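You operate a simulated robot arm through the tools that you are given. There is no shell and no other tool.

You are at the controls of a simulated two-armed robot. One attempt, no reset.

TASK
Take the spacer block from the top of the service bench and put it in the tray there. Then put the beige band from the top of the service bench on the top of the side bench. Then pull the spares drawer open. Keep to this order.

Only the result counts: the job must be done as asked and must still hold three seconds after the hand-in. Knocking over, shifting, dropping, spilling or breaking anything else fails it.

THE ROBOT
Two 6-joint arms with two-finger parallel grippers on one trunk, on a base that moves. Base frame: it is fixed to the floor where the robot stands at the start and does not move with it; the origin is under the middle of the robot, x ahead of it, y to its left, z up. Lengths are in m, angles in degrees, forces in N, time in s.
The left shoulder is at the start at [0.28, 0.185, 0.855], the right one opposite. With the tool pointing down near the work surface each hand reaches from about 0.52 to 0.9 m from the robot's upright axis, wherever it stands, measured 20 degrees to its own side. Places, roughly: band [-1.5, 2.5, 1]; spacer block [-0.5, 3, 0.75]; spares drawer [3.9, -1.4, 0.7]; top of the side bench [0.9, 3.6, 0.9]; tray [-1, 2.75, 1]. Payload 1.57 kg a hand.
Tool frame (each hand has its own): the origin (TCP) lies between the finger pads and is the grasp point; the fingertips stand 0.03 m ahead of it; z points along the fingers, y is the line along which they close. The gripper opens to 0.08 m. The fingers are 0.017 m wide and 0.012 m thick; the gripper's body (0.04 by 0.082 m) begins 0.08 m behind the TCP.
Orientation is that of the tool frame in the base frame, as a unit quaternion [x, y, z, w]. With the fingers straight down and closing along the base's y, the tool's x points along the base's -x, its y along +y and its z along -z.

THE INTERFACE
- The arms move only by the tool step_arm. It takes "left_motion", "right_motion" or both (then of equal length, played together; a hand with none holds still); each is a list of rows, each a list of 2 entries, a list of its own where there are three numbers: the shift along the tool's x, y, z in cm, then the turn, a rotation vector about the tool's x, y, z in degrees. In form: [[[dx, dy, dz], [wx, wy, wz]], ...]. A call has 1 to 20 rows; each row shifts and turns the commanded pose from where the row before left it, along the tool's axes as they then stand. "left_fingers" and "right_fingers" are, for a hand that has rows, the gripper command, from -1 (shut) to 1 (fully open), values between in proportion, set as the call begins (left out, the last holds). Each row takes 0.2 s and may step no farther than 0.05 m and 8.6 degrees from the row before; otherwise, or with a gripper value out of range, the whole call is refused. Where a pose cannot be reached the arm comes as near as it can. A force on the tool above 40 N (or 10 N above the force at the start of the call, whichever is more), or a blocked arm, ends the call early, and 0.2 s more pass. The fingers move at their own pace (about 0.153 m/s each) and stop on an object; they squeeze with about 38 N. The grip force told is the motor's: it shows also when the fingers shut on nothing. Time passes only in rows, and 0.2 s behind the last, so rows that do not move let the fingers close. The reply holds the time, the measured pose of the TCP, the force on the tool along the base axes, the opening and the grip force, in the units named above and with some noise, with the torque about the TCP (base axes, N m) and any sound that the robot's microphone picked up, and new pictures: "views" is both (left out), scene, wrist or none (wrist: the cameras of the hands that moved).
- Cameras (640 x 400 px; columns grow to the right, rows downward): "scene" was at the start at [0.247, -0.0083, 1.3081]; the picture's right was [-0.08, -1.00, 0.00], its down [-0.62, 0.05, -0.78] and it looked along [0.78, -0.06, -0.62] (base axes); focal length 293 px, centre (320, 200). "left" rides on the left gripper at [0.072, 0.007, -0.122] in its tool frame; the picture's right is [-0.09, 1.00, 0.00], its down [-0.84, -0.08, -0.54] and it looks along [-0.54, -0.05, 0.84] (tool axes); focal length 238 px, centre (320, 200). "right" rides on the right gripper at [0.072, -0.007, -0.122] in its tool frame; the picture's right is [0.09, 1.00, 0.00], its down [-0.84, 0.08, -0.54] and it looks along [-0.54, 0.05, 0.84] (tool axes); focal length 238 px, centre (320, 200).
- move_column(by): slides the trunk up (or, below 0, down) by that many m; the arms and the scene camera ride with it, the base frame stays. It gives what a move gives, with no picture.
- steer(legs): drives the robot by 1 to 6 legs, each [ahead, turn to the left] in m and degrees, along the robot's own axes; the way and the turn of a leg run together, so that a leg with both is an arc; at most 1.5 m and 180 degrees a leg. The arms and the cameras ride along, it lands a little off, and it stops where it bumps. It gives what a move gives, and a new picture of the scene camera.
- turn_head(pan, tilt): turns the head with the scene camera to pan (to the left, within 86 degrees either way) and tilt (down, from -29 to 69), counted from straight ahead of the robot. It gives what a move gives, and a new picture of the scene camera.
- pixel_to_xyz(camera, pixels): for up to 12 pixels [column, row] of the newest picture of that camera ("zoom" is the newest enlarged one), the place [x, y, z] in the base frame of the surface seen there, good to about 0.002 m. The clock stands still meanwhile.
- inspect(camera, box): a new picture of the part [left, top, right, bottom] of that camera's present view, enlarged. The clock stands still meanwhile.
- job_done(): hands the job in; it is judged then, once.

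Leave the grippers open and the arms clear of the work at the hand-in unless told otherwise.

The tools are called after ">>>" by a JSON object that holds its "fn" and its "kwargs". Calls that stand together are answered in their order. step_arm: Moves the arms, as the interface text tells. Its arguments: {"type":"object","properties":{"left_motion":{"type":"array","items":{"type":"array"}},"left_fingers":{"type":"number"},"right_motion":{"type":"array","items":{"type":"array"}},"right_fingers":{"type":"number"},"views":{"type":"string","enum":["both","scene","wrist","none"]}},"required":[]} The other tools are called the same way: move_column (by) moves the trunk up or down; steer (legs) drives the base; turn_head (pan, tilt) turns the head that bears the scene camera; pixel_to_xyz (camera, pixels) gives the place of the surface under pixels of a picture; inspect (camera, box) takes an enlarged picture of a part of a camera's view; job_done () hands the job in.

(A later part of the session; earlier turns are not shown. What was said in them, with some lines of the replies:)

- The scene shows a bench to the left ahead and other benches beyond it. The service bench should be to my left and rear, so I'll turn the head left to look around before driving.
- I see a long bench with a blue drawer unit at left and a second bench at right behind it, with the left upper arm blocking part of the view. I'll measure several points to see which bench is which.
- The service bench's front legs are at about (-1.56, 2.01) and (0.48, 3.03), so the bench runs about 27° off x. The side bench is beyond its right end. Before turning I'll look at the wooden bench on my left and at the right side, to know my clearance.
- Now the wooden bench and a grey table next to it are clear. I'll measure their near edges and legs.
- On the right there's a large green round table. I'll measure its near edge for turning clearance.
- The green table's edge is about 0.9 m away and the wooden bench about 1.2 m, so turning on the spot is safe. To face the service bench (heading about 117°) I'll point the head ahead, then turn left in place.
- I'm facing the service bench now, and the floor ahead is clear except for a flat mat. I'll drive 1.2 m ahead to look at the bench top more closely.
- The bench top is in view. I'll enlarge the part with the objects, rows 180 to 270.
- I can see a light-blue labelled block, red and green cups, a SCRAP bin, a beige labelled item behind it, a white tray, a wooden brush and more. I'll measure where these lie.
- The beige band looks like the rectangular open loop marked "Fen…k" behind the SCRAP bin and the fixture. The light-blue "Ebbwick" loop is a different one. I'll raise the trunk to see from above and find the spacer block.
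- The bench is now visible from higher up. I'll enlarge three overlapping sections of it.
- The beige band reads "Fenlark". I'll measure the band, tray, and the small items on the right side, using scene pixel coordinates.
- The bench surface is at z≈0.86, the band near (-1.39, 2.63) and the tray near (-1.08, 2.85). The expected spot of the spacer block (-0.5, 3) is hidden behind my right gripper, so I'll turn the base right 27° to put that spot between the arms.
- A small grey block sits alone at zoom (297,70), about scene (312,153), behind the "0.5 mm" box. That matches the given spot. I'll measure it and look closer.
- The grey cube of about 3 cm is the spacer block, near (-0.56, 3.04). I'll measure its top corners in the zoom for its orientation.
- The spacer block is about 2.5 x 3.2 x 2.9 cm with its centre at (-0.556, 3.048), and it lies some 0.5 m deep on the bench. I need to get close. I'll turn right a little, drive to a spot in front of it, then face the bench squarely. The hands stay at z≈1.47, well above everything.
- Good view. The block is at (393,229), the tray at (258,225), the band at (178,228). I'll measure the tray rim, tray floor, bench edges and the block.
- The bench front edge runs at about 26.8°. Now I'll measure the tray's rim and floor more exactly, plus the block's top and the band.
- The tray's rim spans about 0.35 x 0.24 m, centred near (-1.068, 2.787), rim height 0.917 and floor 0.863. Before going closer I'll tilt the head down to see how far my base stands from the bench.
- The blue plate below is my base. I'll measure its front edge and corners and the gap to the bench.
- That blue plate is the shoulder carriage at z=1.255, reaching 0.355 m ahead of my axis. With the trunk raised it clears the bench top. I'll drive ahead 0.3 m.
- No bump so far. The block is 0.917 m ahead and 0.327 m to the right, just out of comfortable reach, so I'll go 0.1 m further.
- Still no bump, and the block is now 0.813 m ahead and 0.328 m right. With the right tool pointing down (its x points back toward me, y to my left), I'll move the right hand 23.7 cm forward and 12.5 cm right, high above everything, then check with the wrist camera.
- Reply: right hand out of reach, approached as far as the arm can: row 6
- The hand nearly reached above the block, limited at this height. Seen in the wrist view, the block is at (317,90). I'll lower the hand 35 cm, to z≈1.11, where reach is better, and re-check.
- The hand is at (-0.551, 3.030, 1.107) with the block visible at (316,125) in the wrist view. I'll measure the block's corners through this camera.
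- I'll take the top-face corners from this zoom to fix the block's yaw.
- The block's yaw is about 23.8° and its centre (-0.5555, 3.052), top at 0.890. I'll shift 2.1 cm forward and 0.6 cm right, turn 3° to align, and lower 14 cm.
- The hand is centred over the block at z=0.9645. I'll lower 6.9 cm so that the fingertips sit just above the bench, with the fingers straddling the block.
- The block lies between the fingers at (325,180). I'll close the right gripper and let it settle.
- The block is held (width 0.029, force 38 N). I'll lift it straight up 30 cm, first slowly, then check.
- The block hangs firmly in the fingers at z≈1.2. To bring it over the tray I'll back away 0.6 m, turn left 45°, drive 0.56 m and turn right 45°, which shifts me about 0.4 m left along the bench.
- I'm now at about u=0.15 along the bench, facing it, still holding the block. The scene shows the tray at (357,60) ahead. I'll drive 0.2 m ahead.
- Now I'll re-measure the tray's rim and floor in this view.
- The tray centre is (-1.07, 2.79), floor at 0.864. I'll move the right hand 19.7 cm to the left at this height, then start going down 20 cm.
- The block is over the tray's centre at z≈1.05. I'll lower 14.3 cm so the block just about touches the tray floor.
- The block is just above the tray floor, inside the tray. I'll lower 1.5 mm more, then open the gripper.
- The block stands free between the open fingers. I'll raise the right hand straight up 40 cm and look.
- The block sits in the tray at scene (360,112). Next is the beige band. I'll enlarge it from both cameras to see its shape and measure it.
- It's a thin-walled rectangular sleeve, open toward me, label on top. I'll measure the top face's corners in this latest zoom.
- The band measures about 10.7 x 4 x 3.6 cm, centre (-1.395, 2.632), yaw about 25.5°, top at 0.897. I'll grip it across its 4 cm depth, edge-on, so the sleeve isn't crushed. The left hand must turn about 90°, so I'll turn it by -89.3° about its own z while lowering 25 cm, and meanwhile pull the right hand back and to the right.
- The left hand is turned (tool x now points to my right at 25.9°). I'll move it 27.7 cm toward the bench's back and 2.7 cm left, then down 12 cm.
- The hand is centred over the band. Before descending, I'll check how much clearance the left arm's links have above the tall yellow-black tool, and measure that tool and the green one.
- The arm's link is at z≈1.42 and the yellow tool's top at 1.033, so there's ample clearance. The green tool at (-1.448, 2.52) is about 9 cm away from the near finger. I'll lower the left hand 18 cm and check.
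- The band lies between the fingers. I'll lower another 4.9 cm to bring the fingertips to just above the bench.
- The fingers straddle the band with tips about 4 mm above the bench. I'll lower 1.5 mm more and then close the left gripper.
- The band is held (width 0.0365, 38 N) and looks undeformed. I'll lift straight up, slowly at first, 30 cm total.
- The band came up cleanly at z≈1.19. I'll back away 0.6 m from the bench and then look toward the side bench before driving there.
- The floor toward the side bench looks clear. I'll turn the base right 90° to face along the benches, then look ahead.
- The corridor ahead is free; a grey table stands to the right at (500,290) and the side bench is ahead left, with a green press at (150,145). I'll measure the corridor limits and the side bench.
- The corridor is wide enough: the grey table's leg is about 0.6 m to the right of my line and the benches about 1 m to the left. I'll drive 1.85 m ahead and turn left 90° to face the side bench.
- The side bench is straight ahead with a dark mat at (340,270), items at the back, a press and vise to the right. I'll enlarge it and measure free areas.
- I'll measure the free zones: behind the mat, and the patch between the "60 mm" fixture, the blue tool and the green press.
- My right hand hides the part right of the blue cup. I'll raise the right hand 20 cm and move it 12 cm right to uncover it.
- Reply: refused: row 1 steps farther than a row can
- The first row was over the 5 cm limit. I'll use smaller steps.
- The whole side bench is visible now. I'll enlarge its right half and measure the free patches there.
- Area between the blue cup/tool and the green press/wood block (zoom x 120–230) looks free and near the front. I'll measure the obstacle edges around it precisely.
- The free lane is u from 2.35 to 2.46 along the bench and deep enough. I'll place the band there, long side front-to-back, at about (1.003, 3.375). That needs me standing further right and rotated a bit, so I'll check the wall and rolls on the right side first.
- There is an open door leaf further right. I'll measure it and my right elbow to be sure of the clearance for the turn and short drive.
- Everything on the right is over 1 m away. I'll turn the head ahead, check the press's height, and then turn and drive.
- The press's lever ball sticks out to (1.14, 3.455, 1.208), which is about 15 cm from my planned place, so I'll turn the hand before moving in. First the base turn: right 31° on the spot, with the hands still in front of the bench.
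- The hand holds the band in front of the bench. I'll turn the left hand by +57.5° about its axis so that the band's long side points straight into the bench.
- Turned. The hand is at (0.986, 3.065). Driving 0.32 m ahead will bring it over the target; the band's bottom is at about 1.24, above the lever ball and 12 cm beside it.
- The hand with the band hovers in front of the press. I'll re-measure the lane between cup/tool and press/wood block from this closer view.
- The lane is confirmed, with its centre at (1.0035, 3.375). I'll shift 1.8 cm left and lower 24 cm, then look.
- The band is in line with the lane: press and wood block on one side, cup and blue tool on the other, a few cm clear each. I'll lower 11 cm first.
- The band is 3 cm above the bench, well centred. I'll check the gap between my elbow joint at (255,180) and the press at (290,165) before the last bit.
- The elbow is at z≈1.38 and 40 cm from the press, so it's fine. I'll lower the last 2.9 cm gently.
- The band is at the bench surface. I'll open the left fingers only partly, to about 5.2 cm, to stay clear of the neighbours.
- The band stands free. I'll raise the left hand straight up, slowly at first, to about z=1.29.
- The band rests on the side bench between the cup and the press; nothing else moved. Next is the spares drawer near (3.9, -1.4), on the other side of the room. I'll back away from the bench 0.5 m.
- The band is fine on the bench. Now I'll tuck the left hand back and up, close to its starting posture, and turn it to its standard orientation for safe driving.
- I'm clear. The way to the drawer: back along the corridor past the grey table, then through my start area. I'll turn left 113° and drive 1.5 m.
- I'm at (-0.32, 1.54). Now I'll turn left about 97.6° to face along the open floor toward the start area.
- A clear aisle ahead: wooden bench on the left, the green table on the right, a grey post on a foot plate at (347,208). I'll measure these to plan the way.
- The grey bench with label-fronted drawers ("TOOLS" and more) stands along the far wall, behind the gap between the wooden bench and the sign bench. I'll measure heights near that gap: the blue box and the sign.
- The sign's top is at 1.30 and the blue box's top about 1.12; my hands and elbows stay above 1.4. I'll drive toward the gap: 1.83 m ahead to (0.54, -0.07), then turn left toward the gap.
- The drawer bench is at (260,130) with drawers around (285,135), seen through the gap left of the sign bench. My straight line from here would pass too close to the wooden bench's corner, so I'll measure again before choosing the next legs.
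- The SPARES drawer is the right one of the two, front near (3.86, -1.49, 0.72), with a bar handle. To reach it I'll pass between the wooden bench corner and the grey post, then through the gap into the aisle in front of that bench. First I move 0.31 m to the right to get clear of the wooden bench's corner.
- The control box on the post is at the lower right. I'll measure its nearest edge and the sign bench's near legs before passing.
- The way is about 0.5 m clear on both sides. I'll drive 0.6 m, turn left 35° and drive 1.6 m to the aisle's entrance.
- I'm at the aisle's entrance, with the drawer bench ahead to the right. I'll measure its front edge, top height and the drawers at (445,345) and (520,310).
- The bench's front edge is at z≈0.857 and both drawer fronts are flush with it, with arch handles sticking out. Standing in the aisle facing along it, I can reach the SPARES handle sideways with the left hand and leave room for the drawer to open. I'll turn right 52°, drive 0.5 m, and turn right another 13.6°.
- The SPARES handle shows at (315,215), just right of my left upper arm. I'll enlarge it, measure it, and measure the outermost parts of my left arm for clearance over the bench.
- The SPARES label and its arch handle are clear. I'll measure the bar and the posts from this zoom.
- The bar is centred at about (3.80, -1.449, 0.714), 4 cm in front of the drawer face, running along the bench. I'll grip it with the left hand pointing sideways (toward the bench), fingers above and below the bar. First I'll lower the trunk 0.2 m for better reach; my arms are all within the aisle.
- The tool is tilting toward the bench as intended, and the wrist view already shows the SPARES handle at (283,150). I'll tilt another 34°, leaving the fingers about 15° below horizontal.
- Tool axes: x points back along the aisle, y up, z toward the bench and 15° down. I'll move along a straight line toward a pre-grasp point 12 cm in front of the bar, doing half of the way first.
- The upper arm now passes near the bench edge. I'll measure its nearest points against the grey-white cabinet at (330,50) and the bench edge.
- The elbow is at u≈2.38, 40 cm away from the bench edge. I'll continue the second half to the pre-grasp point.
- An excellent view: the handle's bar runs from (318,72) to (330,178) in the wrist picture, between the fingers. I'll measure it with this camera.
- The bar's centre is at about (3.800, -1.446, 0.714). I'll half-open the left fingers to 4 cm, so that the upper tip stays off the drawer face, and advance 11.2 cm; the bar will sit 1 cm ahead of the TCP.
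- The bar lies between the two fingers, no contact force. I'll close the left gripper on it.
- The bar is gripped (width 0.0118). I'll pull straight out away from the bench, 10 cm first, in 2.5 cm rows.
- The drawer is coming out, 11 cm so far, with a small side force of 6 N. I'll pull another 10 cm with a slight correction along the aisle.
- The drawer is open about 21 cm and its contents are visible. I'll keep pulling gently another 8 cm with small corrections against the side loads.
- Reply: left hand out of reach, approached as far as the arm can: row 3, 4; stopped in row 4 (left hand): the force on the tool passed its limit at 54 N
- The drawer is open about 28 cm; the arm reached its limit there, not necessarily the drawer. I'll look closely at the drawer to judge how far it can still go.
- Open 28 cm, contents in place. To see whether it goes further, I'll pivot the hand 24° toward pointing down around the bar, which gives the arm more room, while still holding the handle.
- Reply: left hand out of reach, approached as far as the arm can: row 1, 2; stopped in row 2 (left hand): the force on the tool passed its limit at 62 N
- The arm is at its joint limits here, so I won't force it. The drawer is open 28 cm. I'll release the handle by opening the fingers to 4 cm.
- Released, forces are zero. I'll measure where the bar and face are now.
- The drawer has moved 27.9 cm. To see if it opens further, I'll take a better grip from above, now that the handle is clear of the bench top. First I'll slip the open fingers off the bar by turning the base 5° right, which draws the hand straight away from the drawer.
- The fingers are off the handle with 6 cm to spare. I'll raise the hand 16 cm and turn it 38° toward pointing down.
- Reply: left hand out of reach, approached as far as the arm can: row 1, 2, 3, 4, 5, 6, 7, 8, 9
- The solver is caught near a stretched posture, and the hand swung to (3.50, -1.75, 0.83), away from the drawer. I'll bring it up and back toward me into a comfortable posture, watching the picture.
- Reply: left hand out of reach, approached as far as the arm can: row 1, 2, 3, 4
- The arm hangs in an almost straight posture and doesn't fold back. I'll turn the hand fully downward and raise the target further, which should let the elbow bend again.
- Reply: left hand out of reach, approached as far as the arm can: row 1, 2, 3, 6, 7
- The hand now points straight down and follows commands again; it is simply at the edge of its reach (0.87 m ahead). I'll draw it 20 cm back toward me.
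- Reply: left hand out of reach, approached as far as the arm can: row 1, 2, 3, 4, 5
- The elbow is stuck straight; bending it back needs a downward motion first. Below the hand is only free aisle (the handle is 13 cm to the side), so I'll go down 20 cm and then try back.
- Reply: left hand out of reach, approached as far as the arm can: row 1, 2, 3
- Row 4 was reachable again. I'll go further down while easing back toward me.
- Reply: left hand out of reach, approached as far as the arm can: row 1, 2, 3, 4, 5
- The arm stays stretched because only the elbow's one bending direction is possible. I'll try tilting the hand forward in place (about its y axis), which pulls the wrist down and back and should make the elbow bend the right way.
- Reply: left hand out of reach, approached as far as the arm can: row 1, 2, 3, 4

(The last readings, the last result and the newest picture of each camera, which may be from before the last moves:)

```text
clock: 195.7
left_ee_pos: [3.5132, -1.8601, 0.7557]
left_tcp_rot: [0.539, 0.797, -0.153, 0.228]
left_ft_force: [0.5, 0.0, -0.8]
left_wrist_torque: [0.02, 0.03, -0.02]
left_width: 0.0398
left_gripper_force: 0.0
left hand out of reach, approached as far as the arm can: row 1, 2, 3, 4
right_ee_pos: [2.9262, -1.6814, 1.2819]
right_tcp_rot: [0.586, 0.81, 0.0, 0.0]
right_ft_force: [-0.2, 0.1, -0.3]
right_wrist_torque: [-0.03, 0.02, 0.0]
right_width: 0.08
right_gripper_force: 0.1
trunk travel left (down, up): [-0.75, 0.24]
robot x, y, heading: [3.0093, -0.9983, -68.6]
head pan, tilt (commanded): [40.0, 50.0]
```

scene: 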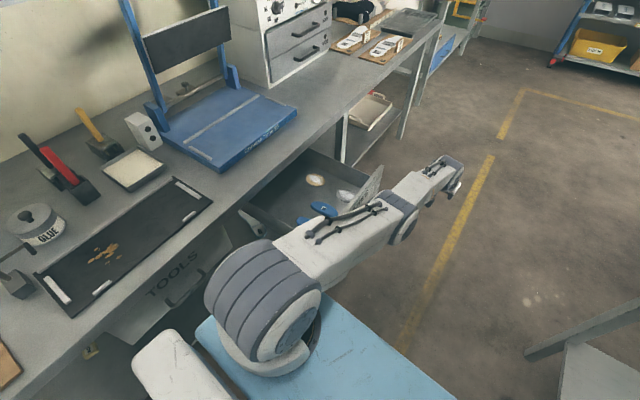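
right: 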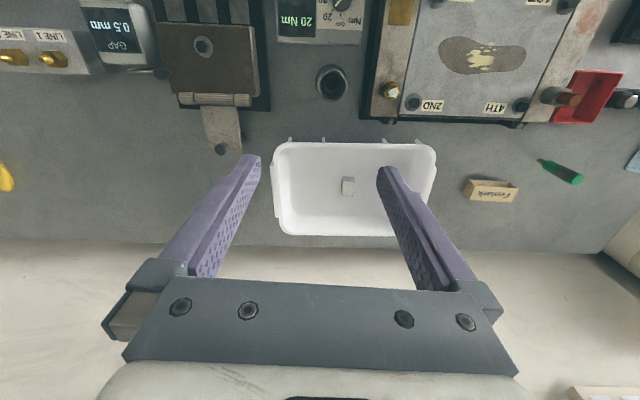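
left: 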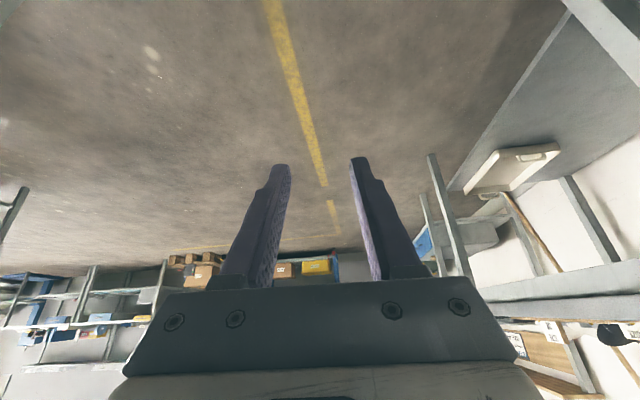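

Large retreat steps can't be solved from the straight posture. I'll try very small ones: 3 mm back and 3 mm down per row.

>>> {"fn": "step_arm", "kwargs": {"left_motion": [[[0.41, 0, 0.1], [0, 0, 0]], [[0.41, 0, 0.1], [0, 0, 0]], [[0.41, 0, 0.1], [0, 0, 0]], [[0.41, 0, 0.1], [0, 0, 0]], [[0.41, 0, 0.1], [0, 0, 0]], [[0.41, 0, 0.1], [0, 0, 0]], [[0.41, 0, 0.1], [0, 0, 0]], [[0.41, 0, 0.1], [0, 0, 0]], [[0.41, 0, 0.1], [0, 0, 0]], [[0.41, 0, 0.1], [0, 0, 0]]], "views": "none"}}

```text
clock: 197.9
left_ee_pos: [3.5063, -1.8481, 0.721]
left_tcp_rot: [0.538, 0.797, -0.152, 0.227]
left_ft_force: [0.1, -0.5, -0.2]
left_wrist_torque: [0.02, -0.03, -0.01]
left_width: 0.0403
left_gripper_force: 0.0
left hand out of reach, approached as far as the arm can: row 2, 4, 7, 9
right_ee_pos: [2.9265, -1.6823, 1.2821]
right_tcp_rot: [0.586, 0.811, -0.001, 0.0]
right_ft_force: [-0.1, -0.8, 0.3]
right_wrist_torque: [0.01, 0.0, 0.01]
right_width: 0.08
right_gripper_force: 0.1
trunk travel left (down, up): [-0.75, 0.24]
robot x, y, heading: [3.0125, -1.0035, -68.6]
head pan, tilt (commanded): [40.0, 50.0]
```

Some small rows now succeed. I'll try 20 rows of 3 mm purely back.

>>> {"fn": "step_arm", "kwargs": {"left_motion": [[[0.255, 0, -0.158], [0, 0, 0]], [[0.255, 0, -0.158], [0, 0, 0]], [[0.255, 0, -0.158], [0, 0, 0]], [[0.255, 0, -0.158], [0, 0, 0]], [[0.255, 0, -0.158], [0, 0, 0]], [[0.255, 0, -0.158], [0, 0, 0]], [[0.255, 0, -0.158], [0, 0, 0]], [[0.255, 0, -0.158], [0, 0, 0]], [[0.255, 0, -0.158], [0, 0, 0]], [[0.255, 0, -0.158], [0, 0, 0]]], "views": "none"}}

```text
clock: 200.1
left_ee_pos: [3.4956, -1.8229, 0.7206]
left_tcp_rot: [0.537, 0.798, -0.153, 0.228]
left_ft_force: [-0.8, -0.2, -0.8]
left_wrist_torque: [0.02, 0.03, 0.02]
left_width: 0.04
left_gripper_force: 0.0
left hand out of reach, approached as far as the arm can: row 1, 3
right_ee_pos: [2.9264, -1.6818, 1.2825]
right_tcp_rot: [0.586, 0.811, -0.001, 0.0]
right_ft_force: [0.3, 0.0, -0.4]
right_wrist_torque: [0.0, -0.01, 0.0]
right_width: 0.0799
right_gripper_force: 0.0
trunk travel left (down, up): [-0.75, 0.24]
robot x, y, heading: [3.0134, -0.9969, -68.9]
head pan, tilt (commanded): [40.0, 50.0]
```

It works now: the elbow is bending and the last rows were all reachable. I'll continue back with growing steps.

>>> {"fn": "step_arm", "kwargs": {"left_motion": [[[0.51, 0, -0.32], [0, 0, 0]], [[0.51, 0, -0.32], [0, 0, 0]], [[0.85, 0, -0.53], [0, 0, 0]], [[0.85, 0, -0.53], [0, 0, 0]], [[1.27, 0, -0.79], [0, 0, 0]], [[1.27, 0, -0.79], [0, 0, 0]], [[1.7, 0, -1.06], [0, 0, 0]], [[1.7, 0, -1.06], [0, 0, 0]]], "views": "both"}}

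```text
clock: 201.9
left_ee_pos: [3.4751, -1.7574, 0.7205]
left_tcp_rot: [0.537, 0.798, -0.151, 0.228]
left_ft_force: [-0.5, -0.2, -0.2]
left_wrist_torque: [0.01, -0.02, 0.02]
left_width: 0.04
left_gripper_force: 0.1
left hand out of reach, approached as far as the arm can: row 4, 5, 6, 7
right_ee_pos: [2.9255, -1.6815, 1.2822]
right_tcp_rot: [0.585, 0.811, 0.0, -0.001]
right_ft_force: [-0.1, 0.4, 0.8]
right_wrist_torque: [0.0, 0.05, -0.02]
right_width: 0.08
right_gripper_force: 0.0
trunk travel left (down, up): [-0.75, 0.24]
robot x, y, heading: [3.0114, -0.9959, -68.5]
head pan, tilt (commanded): [40.0, 50.0]
```

scene: 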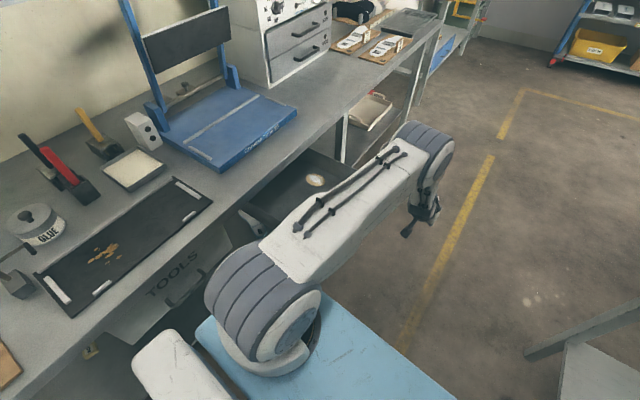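
left: 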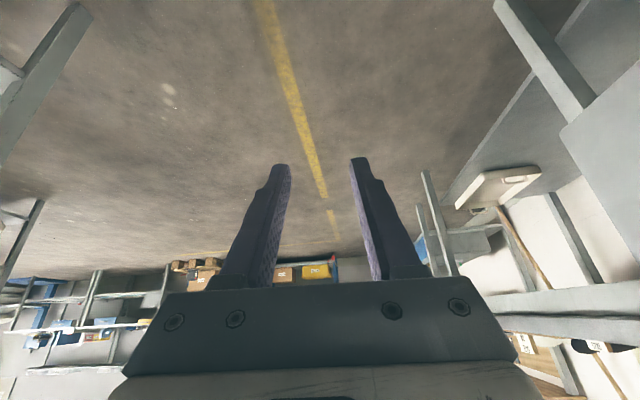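

The elbow is bent upward again and the arm works normally. I'd like to make sure the drawer is as open as it can be, with a better grip from above. First I'll raise the hand 24 cm and bring it 12 cm back toward me.

>>> {"fn": "step_arm", "kwargs": {"left_motion": [[[-0.305, 0, -3.34], [0, 0, 0]], [[-0.305, 0, -3.34], [0, 0, 0]], [[-0.305, 0, -3.34], [0, 0, 0]], [[-0.305, 0, -3.34], [0, 0, 0]], [[-0.305, 0, -3.34], [0, 0, 0]], [[-0.305, 0, -3.34], [0, 0, 0]], [[-0.305, 0, -3.34], [0, 0, 0]], [[-0.305, 0, -3.34], [0, 0, 0]]], "left_fingers": -0.25, "views": "both"}}

```text
clock: 203.7
left_ee_pos: [3.4138, -1.6476, 0.9595]
left_tcp_rot: [0.539, 0.797, -0.152, 0.228]
left_ft_force: [0.9, -1.1, -0.1]
left_wrist_torque: [-0.01, 0.0, 0.01]
left_width: 0.0301
left_gripper_force: 0.0
left hand out of reach, approached as far as the arm can: row 2, 3
right_ee_pos: [2.9256, -1.6829, 1.2813]
right_tcp_rot: [0.586, 0.811, 0.0, 0.0]
right_ft_force: [0.2, 0.1, 0.1]
right_wrist_torque: [0.01, 0.03, 0.01]
right_width: 0.0801
right_gripper_force: 0.1
trunk travel left (down, up): [-0.75, 0.24]
robot x, y, heading: [3.014, -0.9984, -68.6]
head pan, tilt (commanded): [40.0, 50.0]
```

scene: 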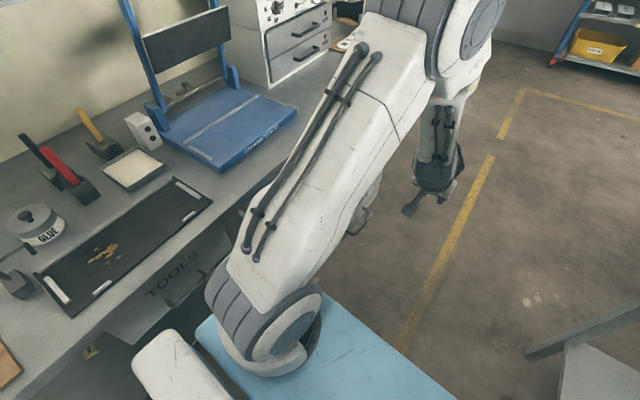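
left: 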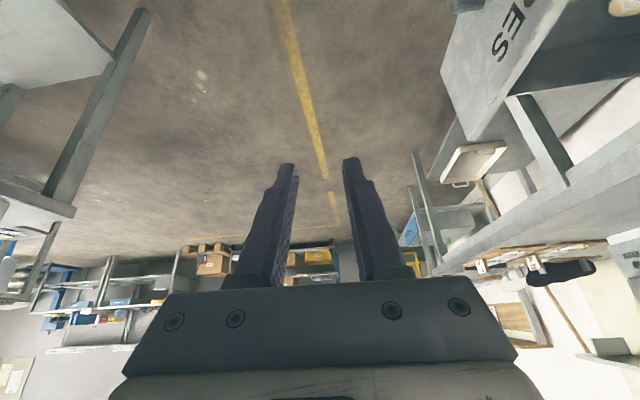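

The arm is in good shape. I'll level the tool (undo the forward tilt), yaw it 4.3° to match the drawer, and tilt it 17° toward the bench.

>>> {"fn": "step_arm", "kwargs": {"left_motion": [[[0, 0, 0], [0, 8, 0]], [[0, 0, 0], [0, 8, 0]], [[0, 0, 0], [0, 8, 0]], [[0, 0, 0], [0, 8, 0]], [[0, 0, 0], [0, 0, -4.3]], [[0, 0, 0], [-8.5, 0, 0]], [[0, 0, 0], [-8.5, 0, 0]]], "views": "both"}}

```text
clock: 205.3
left_ee_pos: [3.4449, -1.6465, 0.9649]
left_tcp_rot: [0.461, 0.838, 0.047, 0.288]
left_ft_force: [0.0, -0.1, 0.2]
left_wrist_torque: [-0.06, 0.03, 0.02]
left_width: 0.0297
left_gripper_force: 0.0
left hand out of reach, approached as far as the arm can: row 1, 2, 3, 4
right_ee_pos: [2.9246, -1.6819, 1.2813]
right_tcp_rot: [0.585, 0.811, -0.001, 0.0]
right_ft_force: [0.8, -0.1, -0.1]
right_wrist_torque: [-0.01, 0.04, -0.01]
right_width: 0.08
right_gripper_force: 0.0
trunk travel left (down, up): [-0.75, 0.24]
robot x, y, heading: [3.0133, -1.0011, -68.5]
head pan, tilt (commanded): [40.0, 50.0]
```

scene: 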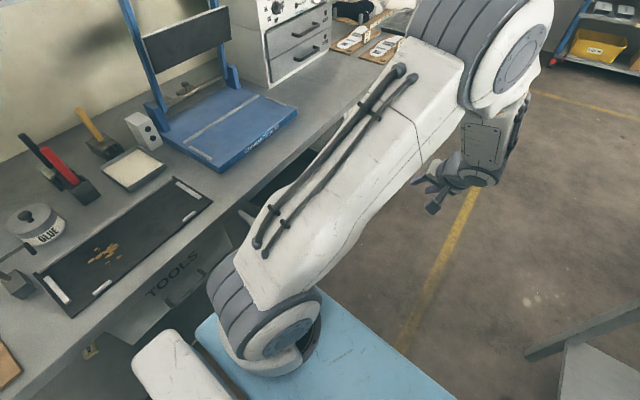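
left: 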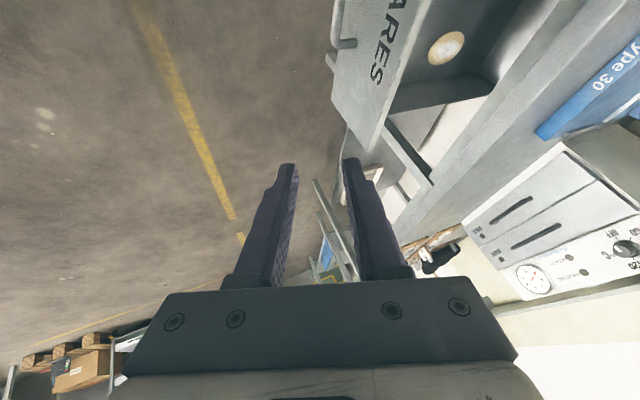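

The orientation only partly followed. I computed the needed correction as a single rotation of 27° (5.5, 24.4, 9.3 in tool axes) and will apply it in 9 small rows.

>>> {"fn": "step_arm", "kwargs": {"left_motion": [[[0, 0, 0], [0.61, 2.71, 1.04]], [[0, 0, 0], [0.61, 2.71, 1.04]], [[0, 0, 0], [0.61, 2.71, 1.04]], [[0, 0, 0], [0.61, 2.71, 1.04]], [[0, 0, 0], [0.61, 2.71, 1.04]], [[0, 0, 0], [0.61, 2.71, 1.04]], [[0, 0, 0], [0.61, 2.71, 1.04]], [[0, 0, 0], [0.61, 2.71, 1.04]], [[0, 0, 0], [0.61, 2.71, 1.04]]], "views": "both"}}

```text
clock: 207.3
left_ee_pos: [3.4458, -1.6464, 0.9647]
left_tcp_rot: [0.521, 0.841, 0.125, 0.077]
left_ft_force: [0.1, 0.1, 0.1]
left_wrist_torque: [-0.01, -0.02, 0.01]
left_width: 0.0302
left_gripper_force: 0.1
right_ee_pos: [2.9259, -1.6818, 1.2821]
right_tcp_rot: [0.586, 0.81, 0.0, 0.0]
right_ft_force: [0.1, -0.3, 0.7]
right_wrist_torque: [-0.01, 0.03, 0.0]
right_width: 0.08
right_gripper_force: 0.0
trunk travel left (down, up): [-0.75, 0.24]
robot x, y, heading: [3.0142, -0.9992, -68.5]
head pan, tilt (commanded): [40.0, 50.0]
```

scene: 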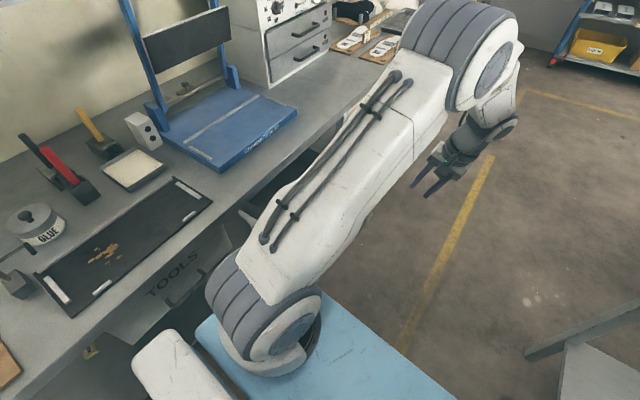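
left: 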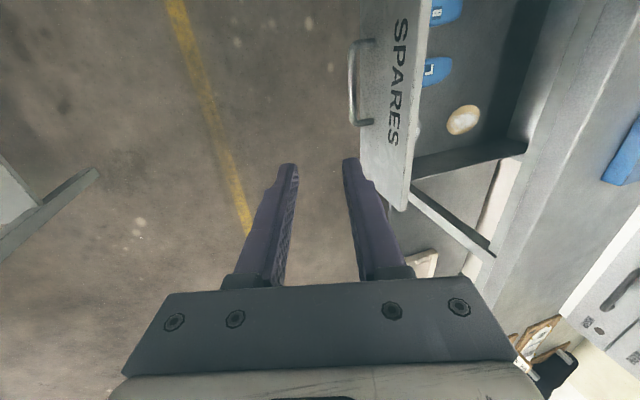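

Now the tool is as wanted, 17° tilted toward the drawer. The handle's bar is at (353,85) in the wrist view. I'll measure it.

>>> {"fn": "pixel_to_xyz", "kwargs": {"camera": "left", "pixels": [[352, 60], [352, 75], [353, 90], [354, 105], [370, 90], [410, 100], [398, 195], [375, 40]]}}

>>> {"fn": "inspect", "kwargs": {"camera": "left", "box": [320, 20, 448, 180]}}

```text
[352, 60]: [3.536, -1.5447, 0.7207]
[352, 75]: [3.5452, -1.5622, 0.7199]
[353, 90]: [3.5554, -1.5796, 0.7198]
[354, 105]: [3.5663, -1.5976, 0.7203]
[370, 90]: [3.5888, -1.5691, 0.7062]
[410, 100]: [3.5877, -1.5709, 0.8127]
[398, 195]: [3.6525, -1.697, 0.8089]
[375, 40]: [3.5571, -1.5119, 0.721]
```

```text
2.50 times, centred on (384, 100) of left
```

zoom: 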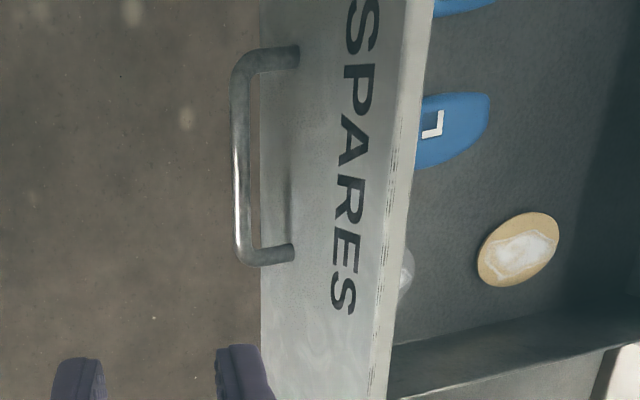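

The bar's centre is about (3.551, -1.571, 0.714) and the face 3.4 cm behind it. With the fingers open 3 cm I'll approach a point 8 cm before the grip along the tool axis.

>>> {"fn": "step_arm", "kwargs": {"left_motion": [[[0.256, 0.594, 2.275], [0, 0, 0]], [[0.256, 0.594, 2.275], [0, 0, 0]], [[0.256, 0.594, 2.275], [0, 0, 0]], [[0.256, 0.594, 2.275], [0, 0, 0]], [[0.256, 0.594, 2.275], [0, 0, 0]], [[0.256, 0.594, 2.275], [0, 0, 0]], [[0.256, 0.594, 2.275], [0, 0, 0]], [[0.256, 0.594, 2.275], [0, 0, 0]]], "left_fingers": -0.25, "views": "both"}}

```text
clock: 209.1
left_ee_pos: [3.5252, -1.5843, 0.8039]
left_tcp_rot: [0.52, 0.841, 0.125, 0.077]
left_ft_force: [0.2, -0.3, -0.6]
left_wrist_torque: [0.0, 0.02, -0.04]
left_width: 0.0301
left_gripper_force: 0.1
right_ee_pos: [2.9253, -1.6825, 1.2815]
right_tcp_rot: [0.586, 0.81, 0.001, 0.0]
right_ft_force: [-0.2, 1.1, -0.1]
right_wrist_torque: [-0.02, -0.02, 0.0]
right_width: 0.0801
right_gripper_force: 0.1
trunk travel left (down, up): [-0.75, 0.24]
robot x, y, heading: [3.0117, -1.0001, -68.7]
head pan, tilt (commanded): [40.0, 50.0]
```

scene: 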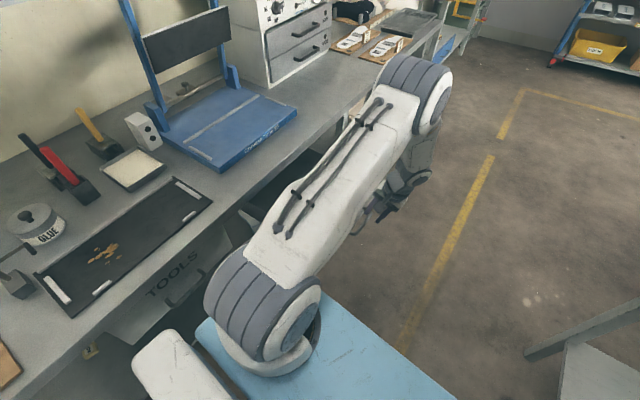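
left: 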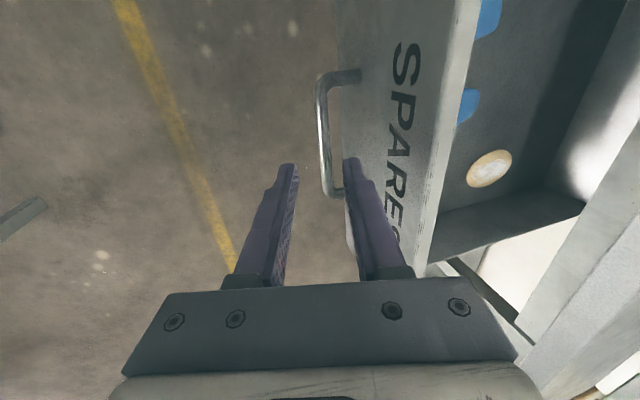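

The handle is well centred between the fingers in the wrist view. I'll advance the 8 cm along the tool axis.

>>> {"fn": "step_arm", "kwargs": {"left_motion": [[[0, 0, 2.5], [0, 0, 0]], [[0, 0, 2.5], [0, 0, 0]], [[0, 0, 1.5], [0, 0, 0]], [[0, 0, 1.5], [0, 0, 0]]], "views": "wrist"}}

```text
clock: 210.1
left_ee_pos: [3.5446, -1.5741, 0.7264]
left_tcp_rot: [0.521, 0.841, 0.125, 0.077]
left_ft_force: [0.5, -0.1, 0.5]
left_wrist_torque: [-0.01, 0.0, 0.0]
left_width: 0.03
left_gripper_force: 0.0
right_ee_pos: [2.926, -1.6825, 1.2812]
right_tcp_rot: [0.587, 0.81, 0.0, -0.001]
right_ft_force: [0.1, 0.4, 0.5]
right_wrist_torque: [0.03, -0.01, 0.0]
right_width: 0.0802
right_gripper_force: 0.0
trunk travel left (down, up): [-0.75, 0.24]
robot x, y, heading: [3.0099, -1.0034, -68.9]
head pan, tilt (commanded): [40.0, 50.0]
```

left: 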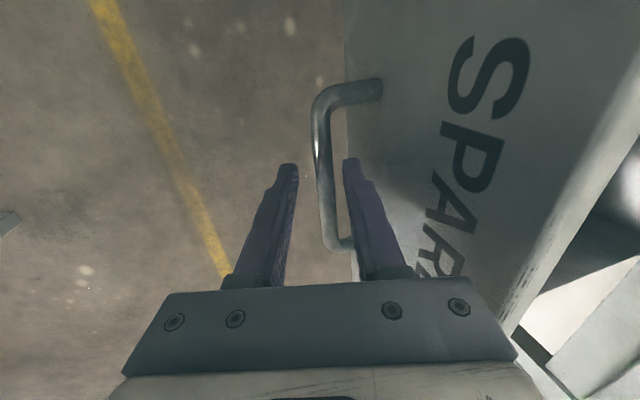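

The bar is between the fingers with no contact force. I'll close on it.

>>> {"fn": "step_arm", "kwargs": {"left_motion": [[[0, 0, 0], [0, 0, 0]], [[0, 0, 0], [0, 0, 0]], [[0, 0, 0], [0, 0, 0]]], "left_fingers": -1, "views": "wrist"}}

```text
clock: 211.0
left_ee_pos: [3.548, -1.5729, 0.7279]
left_tcp_rot: [0.521, 0.84, 0.129, 0.077]
left_ft_force: [4.5, 0.6, 2.7]
left_wrist_torque: [0.85, 0.26, -0.23]
left_width: 0.0115
left_gripper_force: 29.0
right_ee_pos: [2.9252, -1.6815, 1.2829]
right_tcp_rot: [0.586, 0.81, -0.001, -0.001]
right_ft_force: [0.3, -0.1, 0.0]
right_wrist_torque: [0.02, 0.0, 0.02]
right_width: 0.0798
right_gripper_force: 0.1
trunk travel left (down, up): [-0.75, 0.24]
robot x, y, heading: [3.0138, -1.0046, -68.5]
head pan, tilt (commanded): [40.0, 50.0]
stopped in row 3 (left hand): the force on the tool passed its limit at 41 N (the readings are from after the stop); the commanded pose is now the measured one
```

left: 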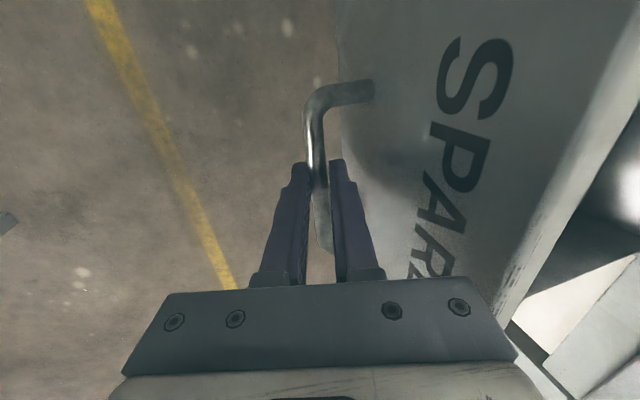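

Gripped. While closing, the hand was drawn toward the bar with 41 N instead of the drawer moving, which hints that the drawer is already at its stop. I'll test with a gentle 1 cm pull.

>>> {"fn": "step_arm", "kwargs": {"left_motion": [[[0, -0.29, -0.087], [0, 0, 0]], [[0, -0.29, -0.087], [0, 0, 0]], [[0, -0.29, -0.087], [0, 0, 0]]], "views": "none"}}

```text
clock: 211.6
left_ee_pos: [3.5483, -1.5731, 0.7291]
left_tcp_rot: [0.518, 0.842, 0.131, 0.077]
left_ft_force: [6.4, -2.6, -6.6]
left_wrist_torque: [0.66, 0.2, -0.36]
left_width: 0.0117
left_gripper_force: 29.0
right_ee_pos: [2.9269, -1.6824, 1.2818]
right_tcp_rot: [0.584, 0.811, -0.001, -0.001]
right_ft_force: [0.5, 0.1, 0.0]
right_wrist_torque: [-0.01, 0.01, -0.02]
right_width: 0.0797
right_gripper_force: 0.0
trunk travel left (down, up): [-0.75, 0.24]
robot x, y, heading: [3.0129, -1.0003, -68.2]
head pan, tilt (commanded): [40.0, 50.0]
stopped in row 3 (left hand): the force on the tool passed its limit at 45 N (the readings are from after the stop); the commanded pose is now the measured one
```

The drawer doesn't move at 45 N: it is fully open at its stop. I'll open the fingers to 3 cm and then withdraw along the tool axis.

>>> {"fn": "step_arm", "kwargs": {"left_motion": [[[0, 0, 0], [0, 0, 0]], [[0, 0, 0], [0, 0, 0]], [[0, 0, 0], [0, 0, 0]]], "left_fingers": -0.2, "views": "wrist"}}

```text
clock: 212.4
left_ee_pos: [3.5471, -1.5733, 0.7295]
left_tcp_rot: [0.518, 0.842, 0.131, 0.078]
left_ft_force: [0.5, 0.3, 0.3]
left_wrist_torque: [0.01, 0.0, 0.01]
left_width: 0.0319
left_gripper_force: 0.1
right_ee_pos: [2.9252, -1.6823, 1.2822]
right_tcp_rot: [0.585, 0.811, -0.001, 0.0]
right_ft_force: [0.5, 0.7, 0.7]
right_wrist_torque: [0.0, -0.01, 0.02]
right_width: 0.0801
right_gripper_force: 0.1
trunk travel left (down, up): [-0.75, 0.24]
robot x, y, heading: [3.0116, -1.0024, -68.2]
head pan, tilt (commanded): [40.0, 50.0]
```

left: 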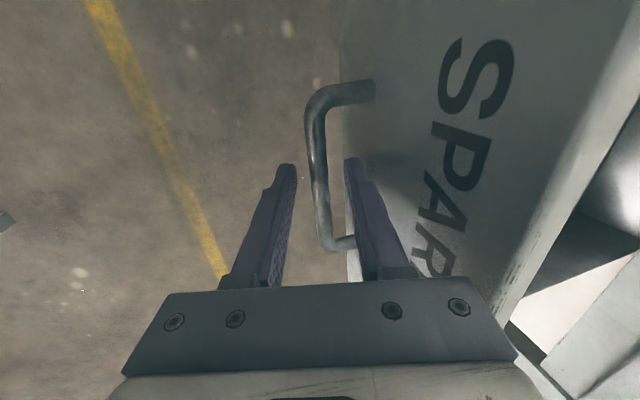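

The fingers are off the bar, forces at zero. I'll withdraw 16 cm along the tool axis, in 2 cm rows.

>>> {"fn": "step_arm", "kwargs": {"left_motion": [[[0, 0, -2], [0, 0, 0]], [[0, 0, -2], [0, 0, 0]], [[0, 0, -2], [0, 0, 0]], [[0, 0, -2], [0, 0, 0]], [[0, 0, -2], [0, 0, 0]], [[0, 0, -2], [0, 0, 0]], [[0, 0, -2], [0, 0, 0]], [[0, 0, -2], [0, 0, 0]]], "views": "both"}}

```text
clock: 214.2
left_ee_pos: [3.505, -1.5965, 0.8819]
left_tcp_rot: [0.517, 0.842, 0.131, 0.077]
left_ft_force: [0.5, 0.3, -0.4]
left_wrist_torque: [-0.01, 0.01, -0.03]
left_width: 0.0321
left_gripper_force: 0.0
right_ee_pos: [2.9259, -1.6811, 1.2817]
right_tcp_rot: [0.585, 0.811, -0.001, 0.0]
right_ft_force: [0.0, 0.3, 0.6]
right_wrist_torque: [0.0, 0.0, -0.01]
right_width: 0.0802
right_gripper_force: 0.0
trunk travel left (down, up): [-0.75, 0.24]
robot x, y, heading: [3.0115, -1.0022, -68.4]
head pan, tilt (commanded): [40.0, 50.0]
```

scene: 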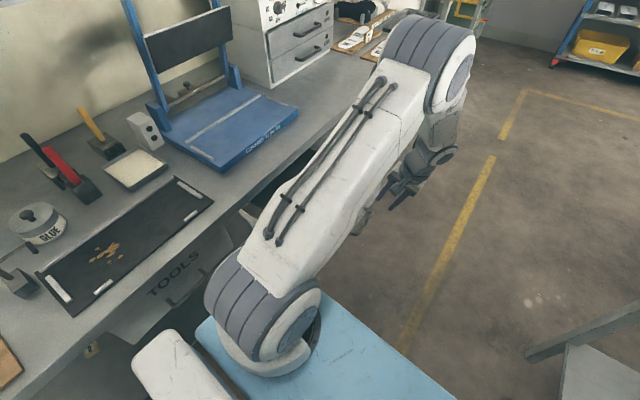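
left: 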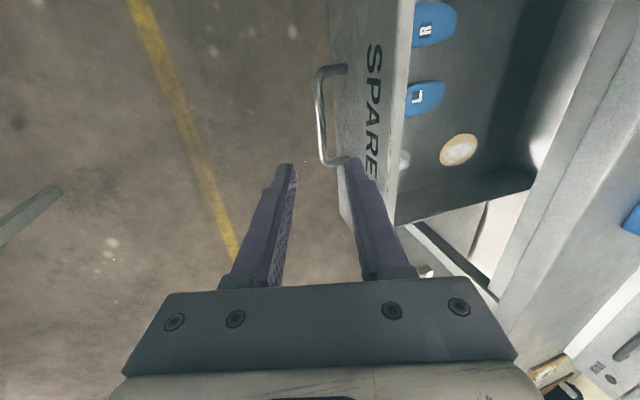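

Clear of the handle. I'll continue up another 18 cm and slightly back, and open the gripper fully.

>>> {"fn": "step_arm", "kwargs": {"left_motion": [[[0.8, 0, -1.8], [0, 0, 0]], [[0.8, 0, -1.8], [0, 0, 0]], [[0.8, 0, -1.8], [0, 0, 0]], [[0.8, 0, -1.8], [0, 0, 0]], [[0.8, 0, -1.8], [0, 0, 0]], [[0.8, 0, -1.8], [0, 0, 0]], [[0.8, 0, -1.8], [0, 0, 0]], [[0.8, 0, -1.8], [0, 0, 0]], [[0.8, 0, -1.8], [0, 0, 0]], [[0.8, 0, -1.8], [0, 0, 0]]], "left_fingers": 1, "views": "both"}}

```text
clock: 216.4
left_ee_pos: [3.4215, -1.5499, 1.0536]
left_tcp_rot: [0.518, 0.842, 0.131, 0.078]
left_ft_force: [-0.3, 0.7, 0.4]
left_wrist_torque: [0.0, 0.01, 0.01]
left_width: 0.0799
left_gripper_force: 0.0
right_ee_pos: [2.9262, -1.6827, 1.2824]
right_tcp_rot: [0.585, 0.811, -0.001, 0.0]
right_ft_force: [0.0, 0.5, 0.4]
right_wrist_torque: [-0.02, 0.01, -0.01]
right_width: 0.0799
right_gripper_force: 0.0
trunk travel left (down, up): [-0.75, 0.24]
robot x, y, heading: [3.0138, -1.0022, -68.4]
head pan, tilt (commanded): [40.0, 50.0]
```

scene: 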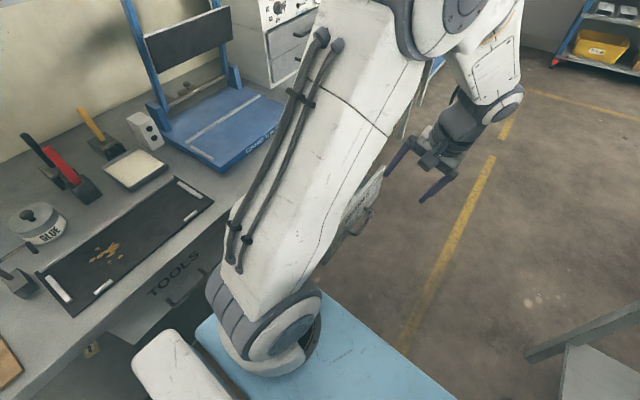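
left: 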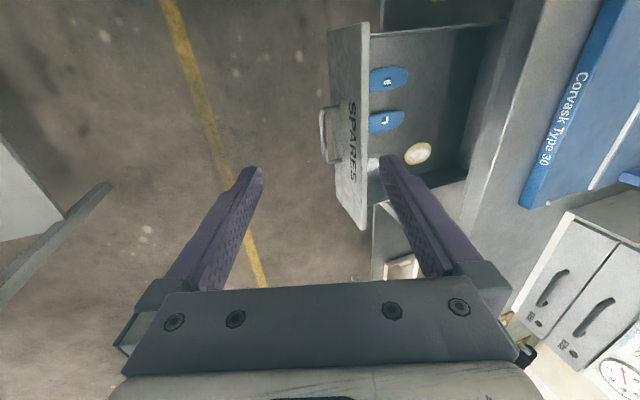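

The drawer is open, the gripper is open and clear above. I'll back away 0.35 m along the aisle to leave everything free, then check the drawer.

>>> {"fn": "steer", "kwargs": {"legs": [[-0.35, 0]]}}

>>> {"fn": "turn_head", "kwargs": {"pan": 20, "tilt": 35}}

```text
clock: 218.6
left_ee_pos: [3.2906, -1.2238, 1.0536]
left_tcp_rot: [0.519, 0.841, 0.13, 0.078]
left_ft_force: [0.8, -0.8, 0.3]
left_wrist_torque: [0.05, -0.01, 0.01]
left_width: 0.0798
left_gripper_force: 0.0
right_ee_pos: [2.797, -1.3564, 1.2818]
right_tcp_rot: [0.586, 0.81, -0.001, 0.0]
right_ft_force: [-0.1, -0.1, -1.2]
right_wrist_torque: [0.03, 0.0, 0.0]
right_width: 0.0798
right_gripper_force: 0.2
trunk travel left (down, up): [-0.75, 0.24]
robot x, y, heading: [2.8847, -0.6723, -68.6]
head pan, tilt (commanded): [40.0, 50.0]
```

scene: 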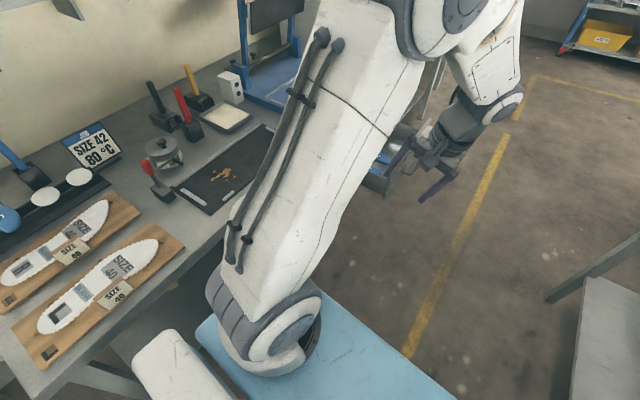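

```text
clock: 219.5
left_ee_pos: [3.2914, -1.2246, 1.0531]
left_tcp_rot: [0.519, 0.841, 0.131, 0.078]
left_ft_force: [-0.4, 0.2, -0.4]
left_wrist_torque: [0.01, 0.05, 0.0]
left_width: 0.0798
left_gripper_force: 0.1
right_ee_pos: [2.7957, -1.356, 1.2813]
right_tcp_rot: [0.585, 0.811, -0.001, -0.001]
right_ft_force: [0.4, 0.8, -0.4]
right_wrist_torque: [0.01, -0.02, 0.0]
right_width: 0.0798
right_gripper_force: 0.1
trunk travel left (down, up): [-0.75, 0.24]
robot x, y, heading: [2.8849, -0.6724, -68.6]
head pan, tilt (commanded): [20.0, 35.0]
```

scene: 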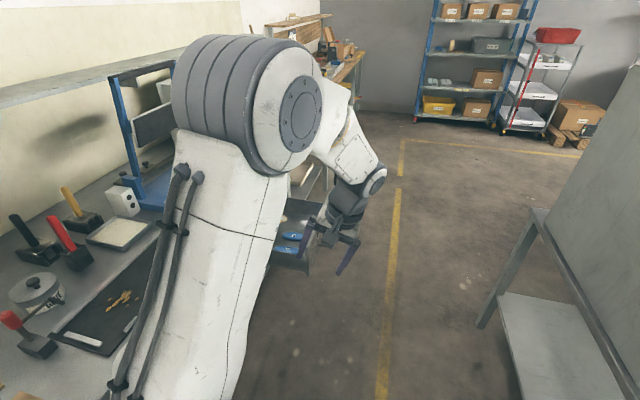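

I'll look at the drawer once more through the left wrist camera.

>>> {"fn": "inspect", "kwargs": {"camera": "left", "box": [0, 0, 640, 400]}}

>>> {"fn": "inspect", "kwargs": {"camera": "scene", "box": [250, 180, 400, 290]}}

```text
1.00 times, centred on (320, 200) of left (not enlarged: the box is as wide or as high as the picture)
```

zoom: 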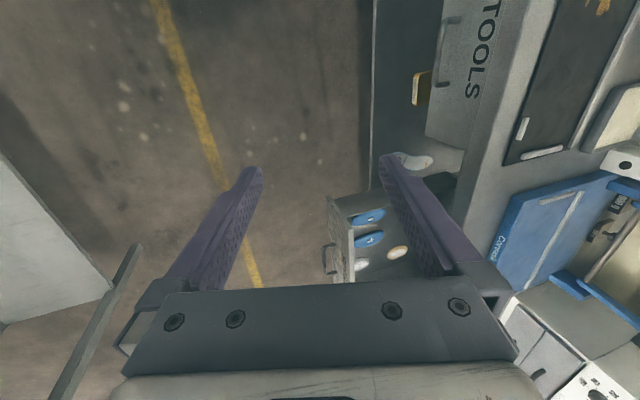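

```text
3.64 times, centred on (325, 235) of scene
```

zoom: 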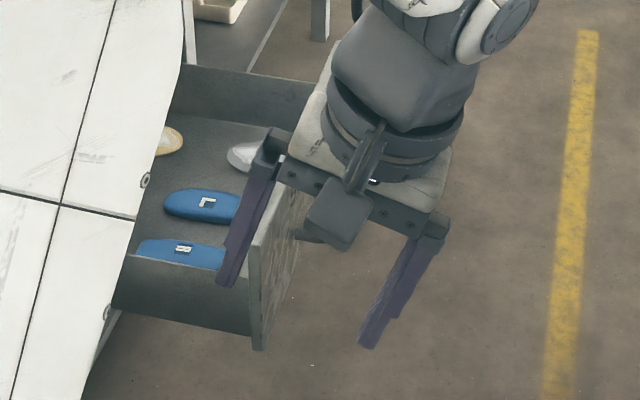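

The SPARES drawer stands fully open with its contents in place. The block is in the tray and the band is on the side bench. Both grippers are open and both arms are clear, so I'm handing in.

>>> {"fn": "job_done", "kwargs": {}}

```text
The job is handed in.
```

The job is handed in, with the three steps done in the order you gave. I had no verdict back beyond the acknowledgement.

1. **Spacer block:** I put it near the middle of the white tray on the service bench. It was standing free there after release.
2. **Beige band ("Fenlark"):** it lies on the top of the side bench, between the blue cup and the green press. I set it directly on the surface and nothing near it moved.
3. **Spares drawer:** it is open about 28 cm. A second grip and a 45 N pull did not move it further, so I took it to be at its stop. Its contents looked undisturbed.

During the drawer pull, the tool force limit stopped the left arm a few times while it held the handle, peaking at 62 N. The arm also got stuck fully stretched for a while and had to be worked back in small steps. I saw nothing knocked over or shifted.

I did not go back to check the block and the band just before handing in. The last time I saw each was when I left its bench, and both were fine then. Both grippers were open and the arms clear at the hand-in.
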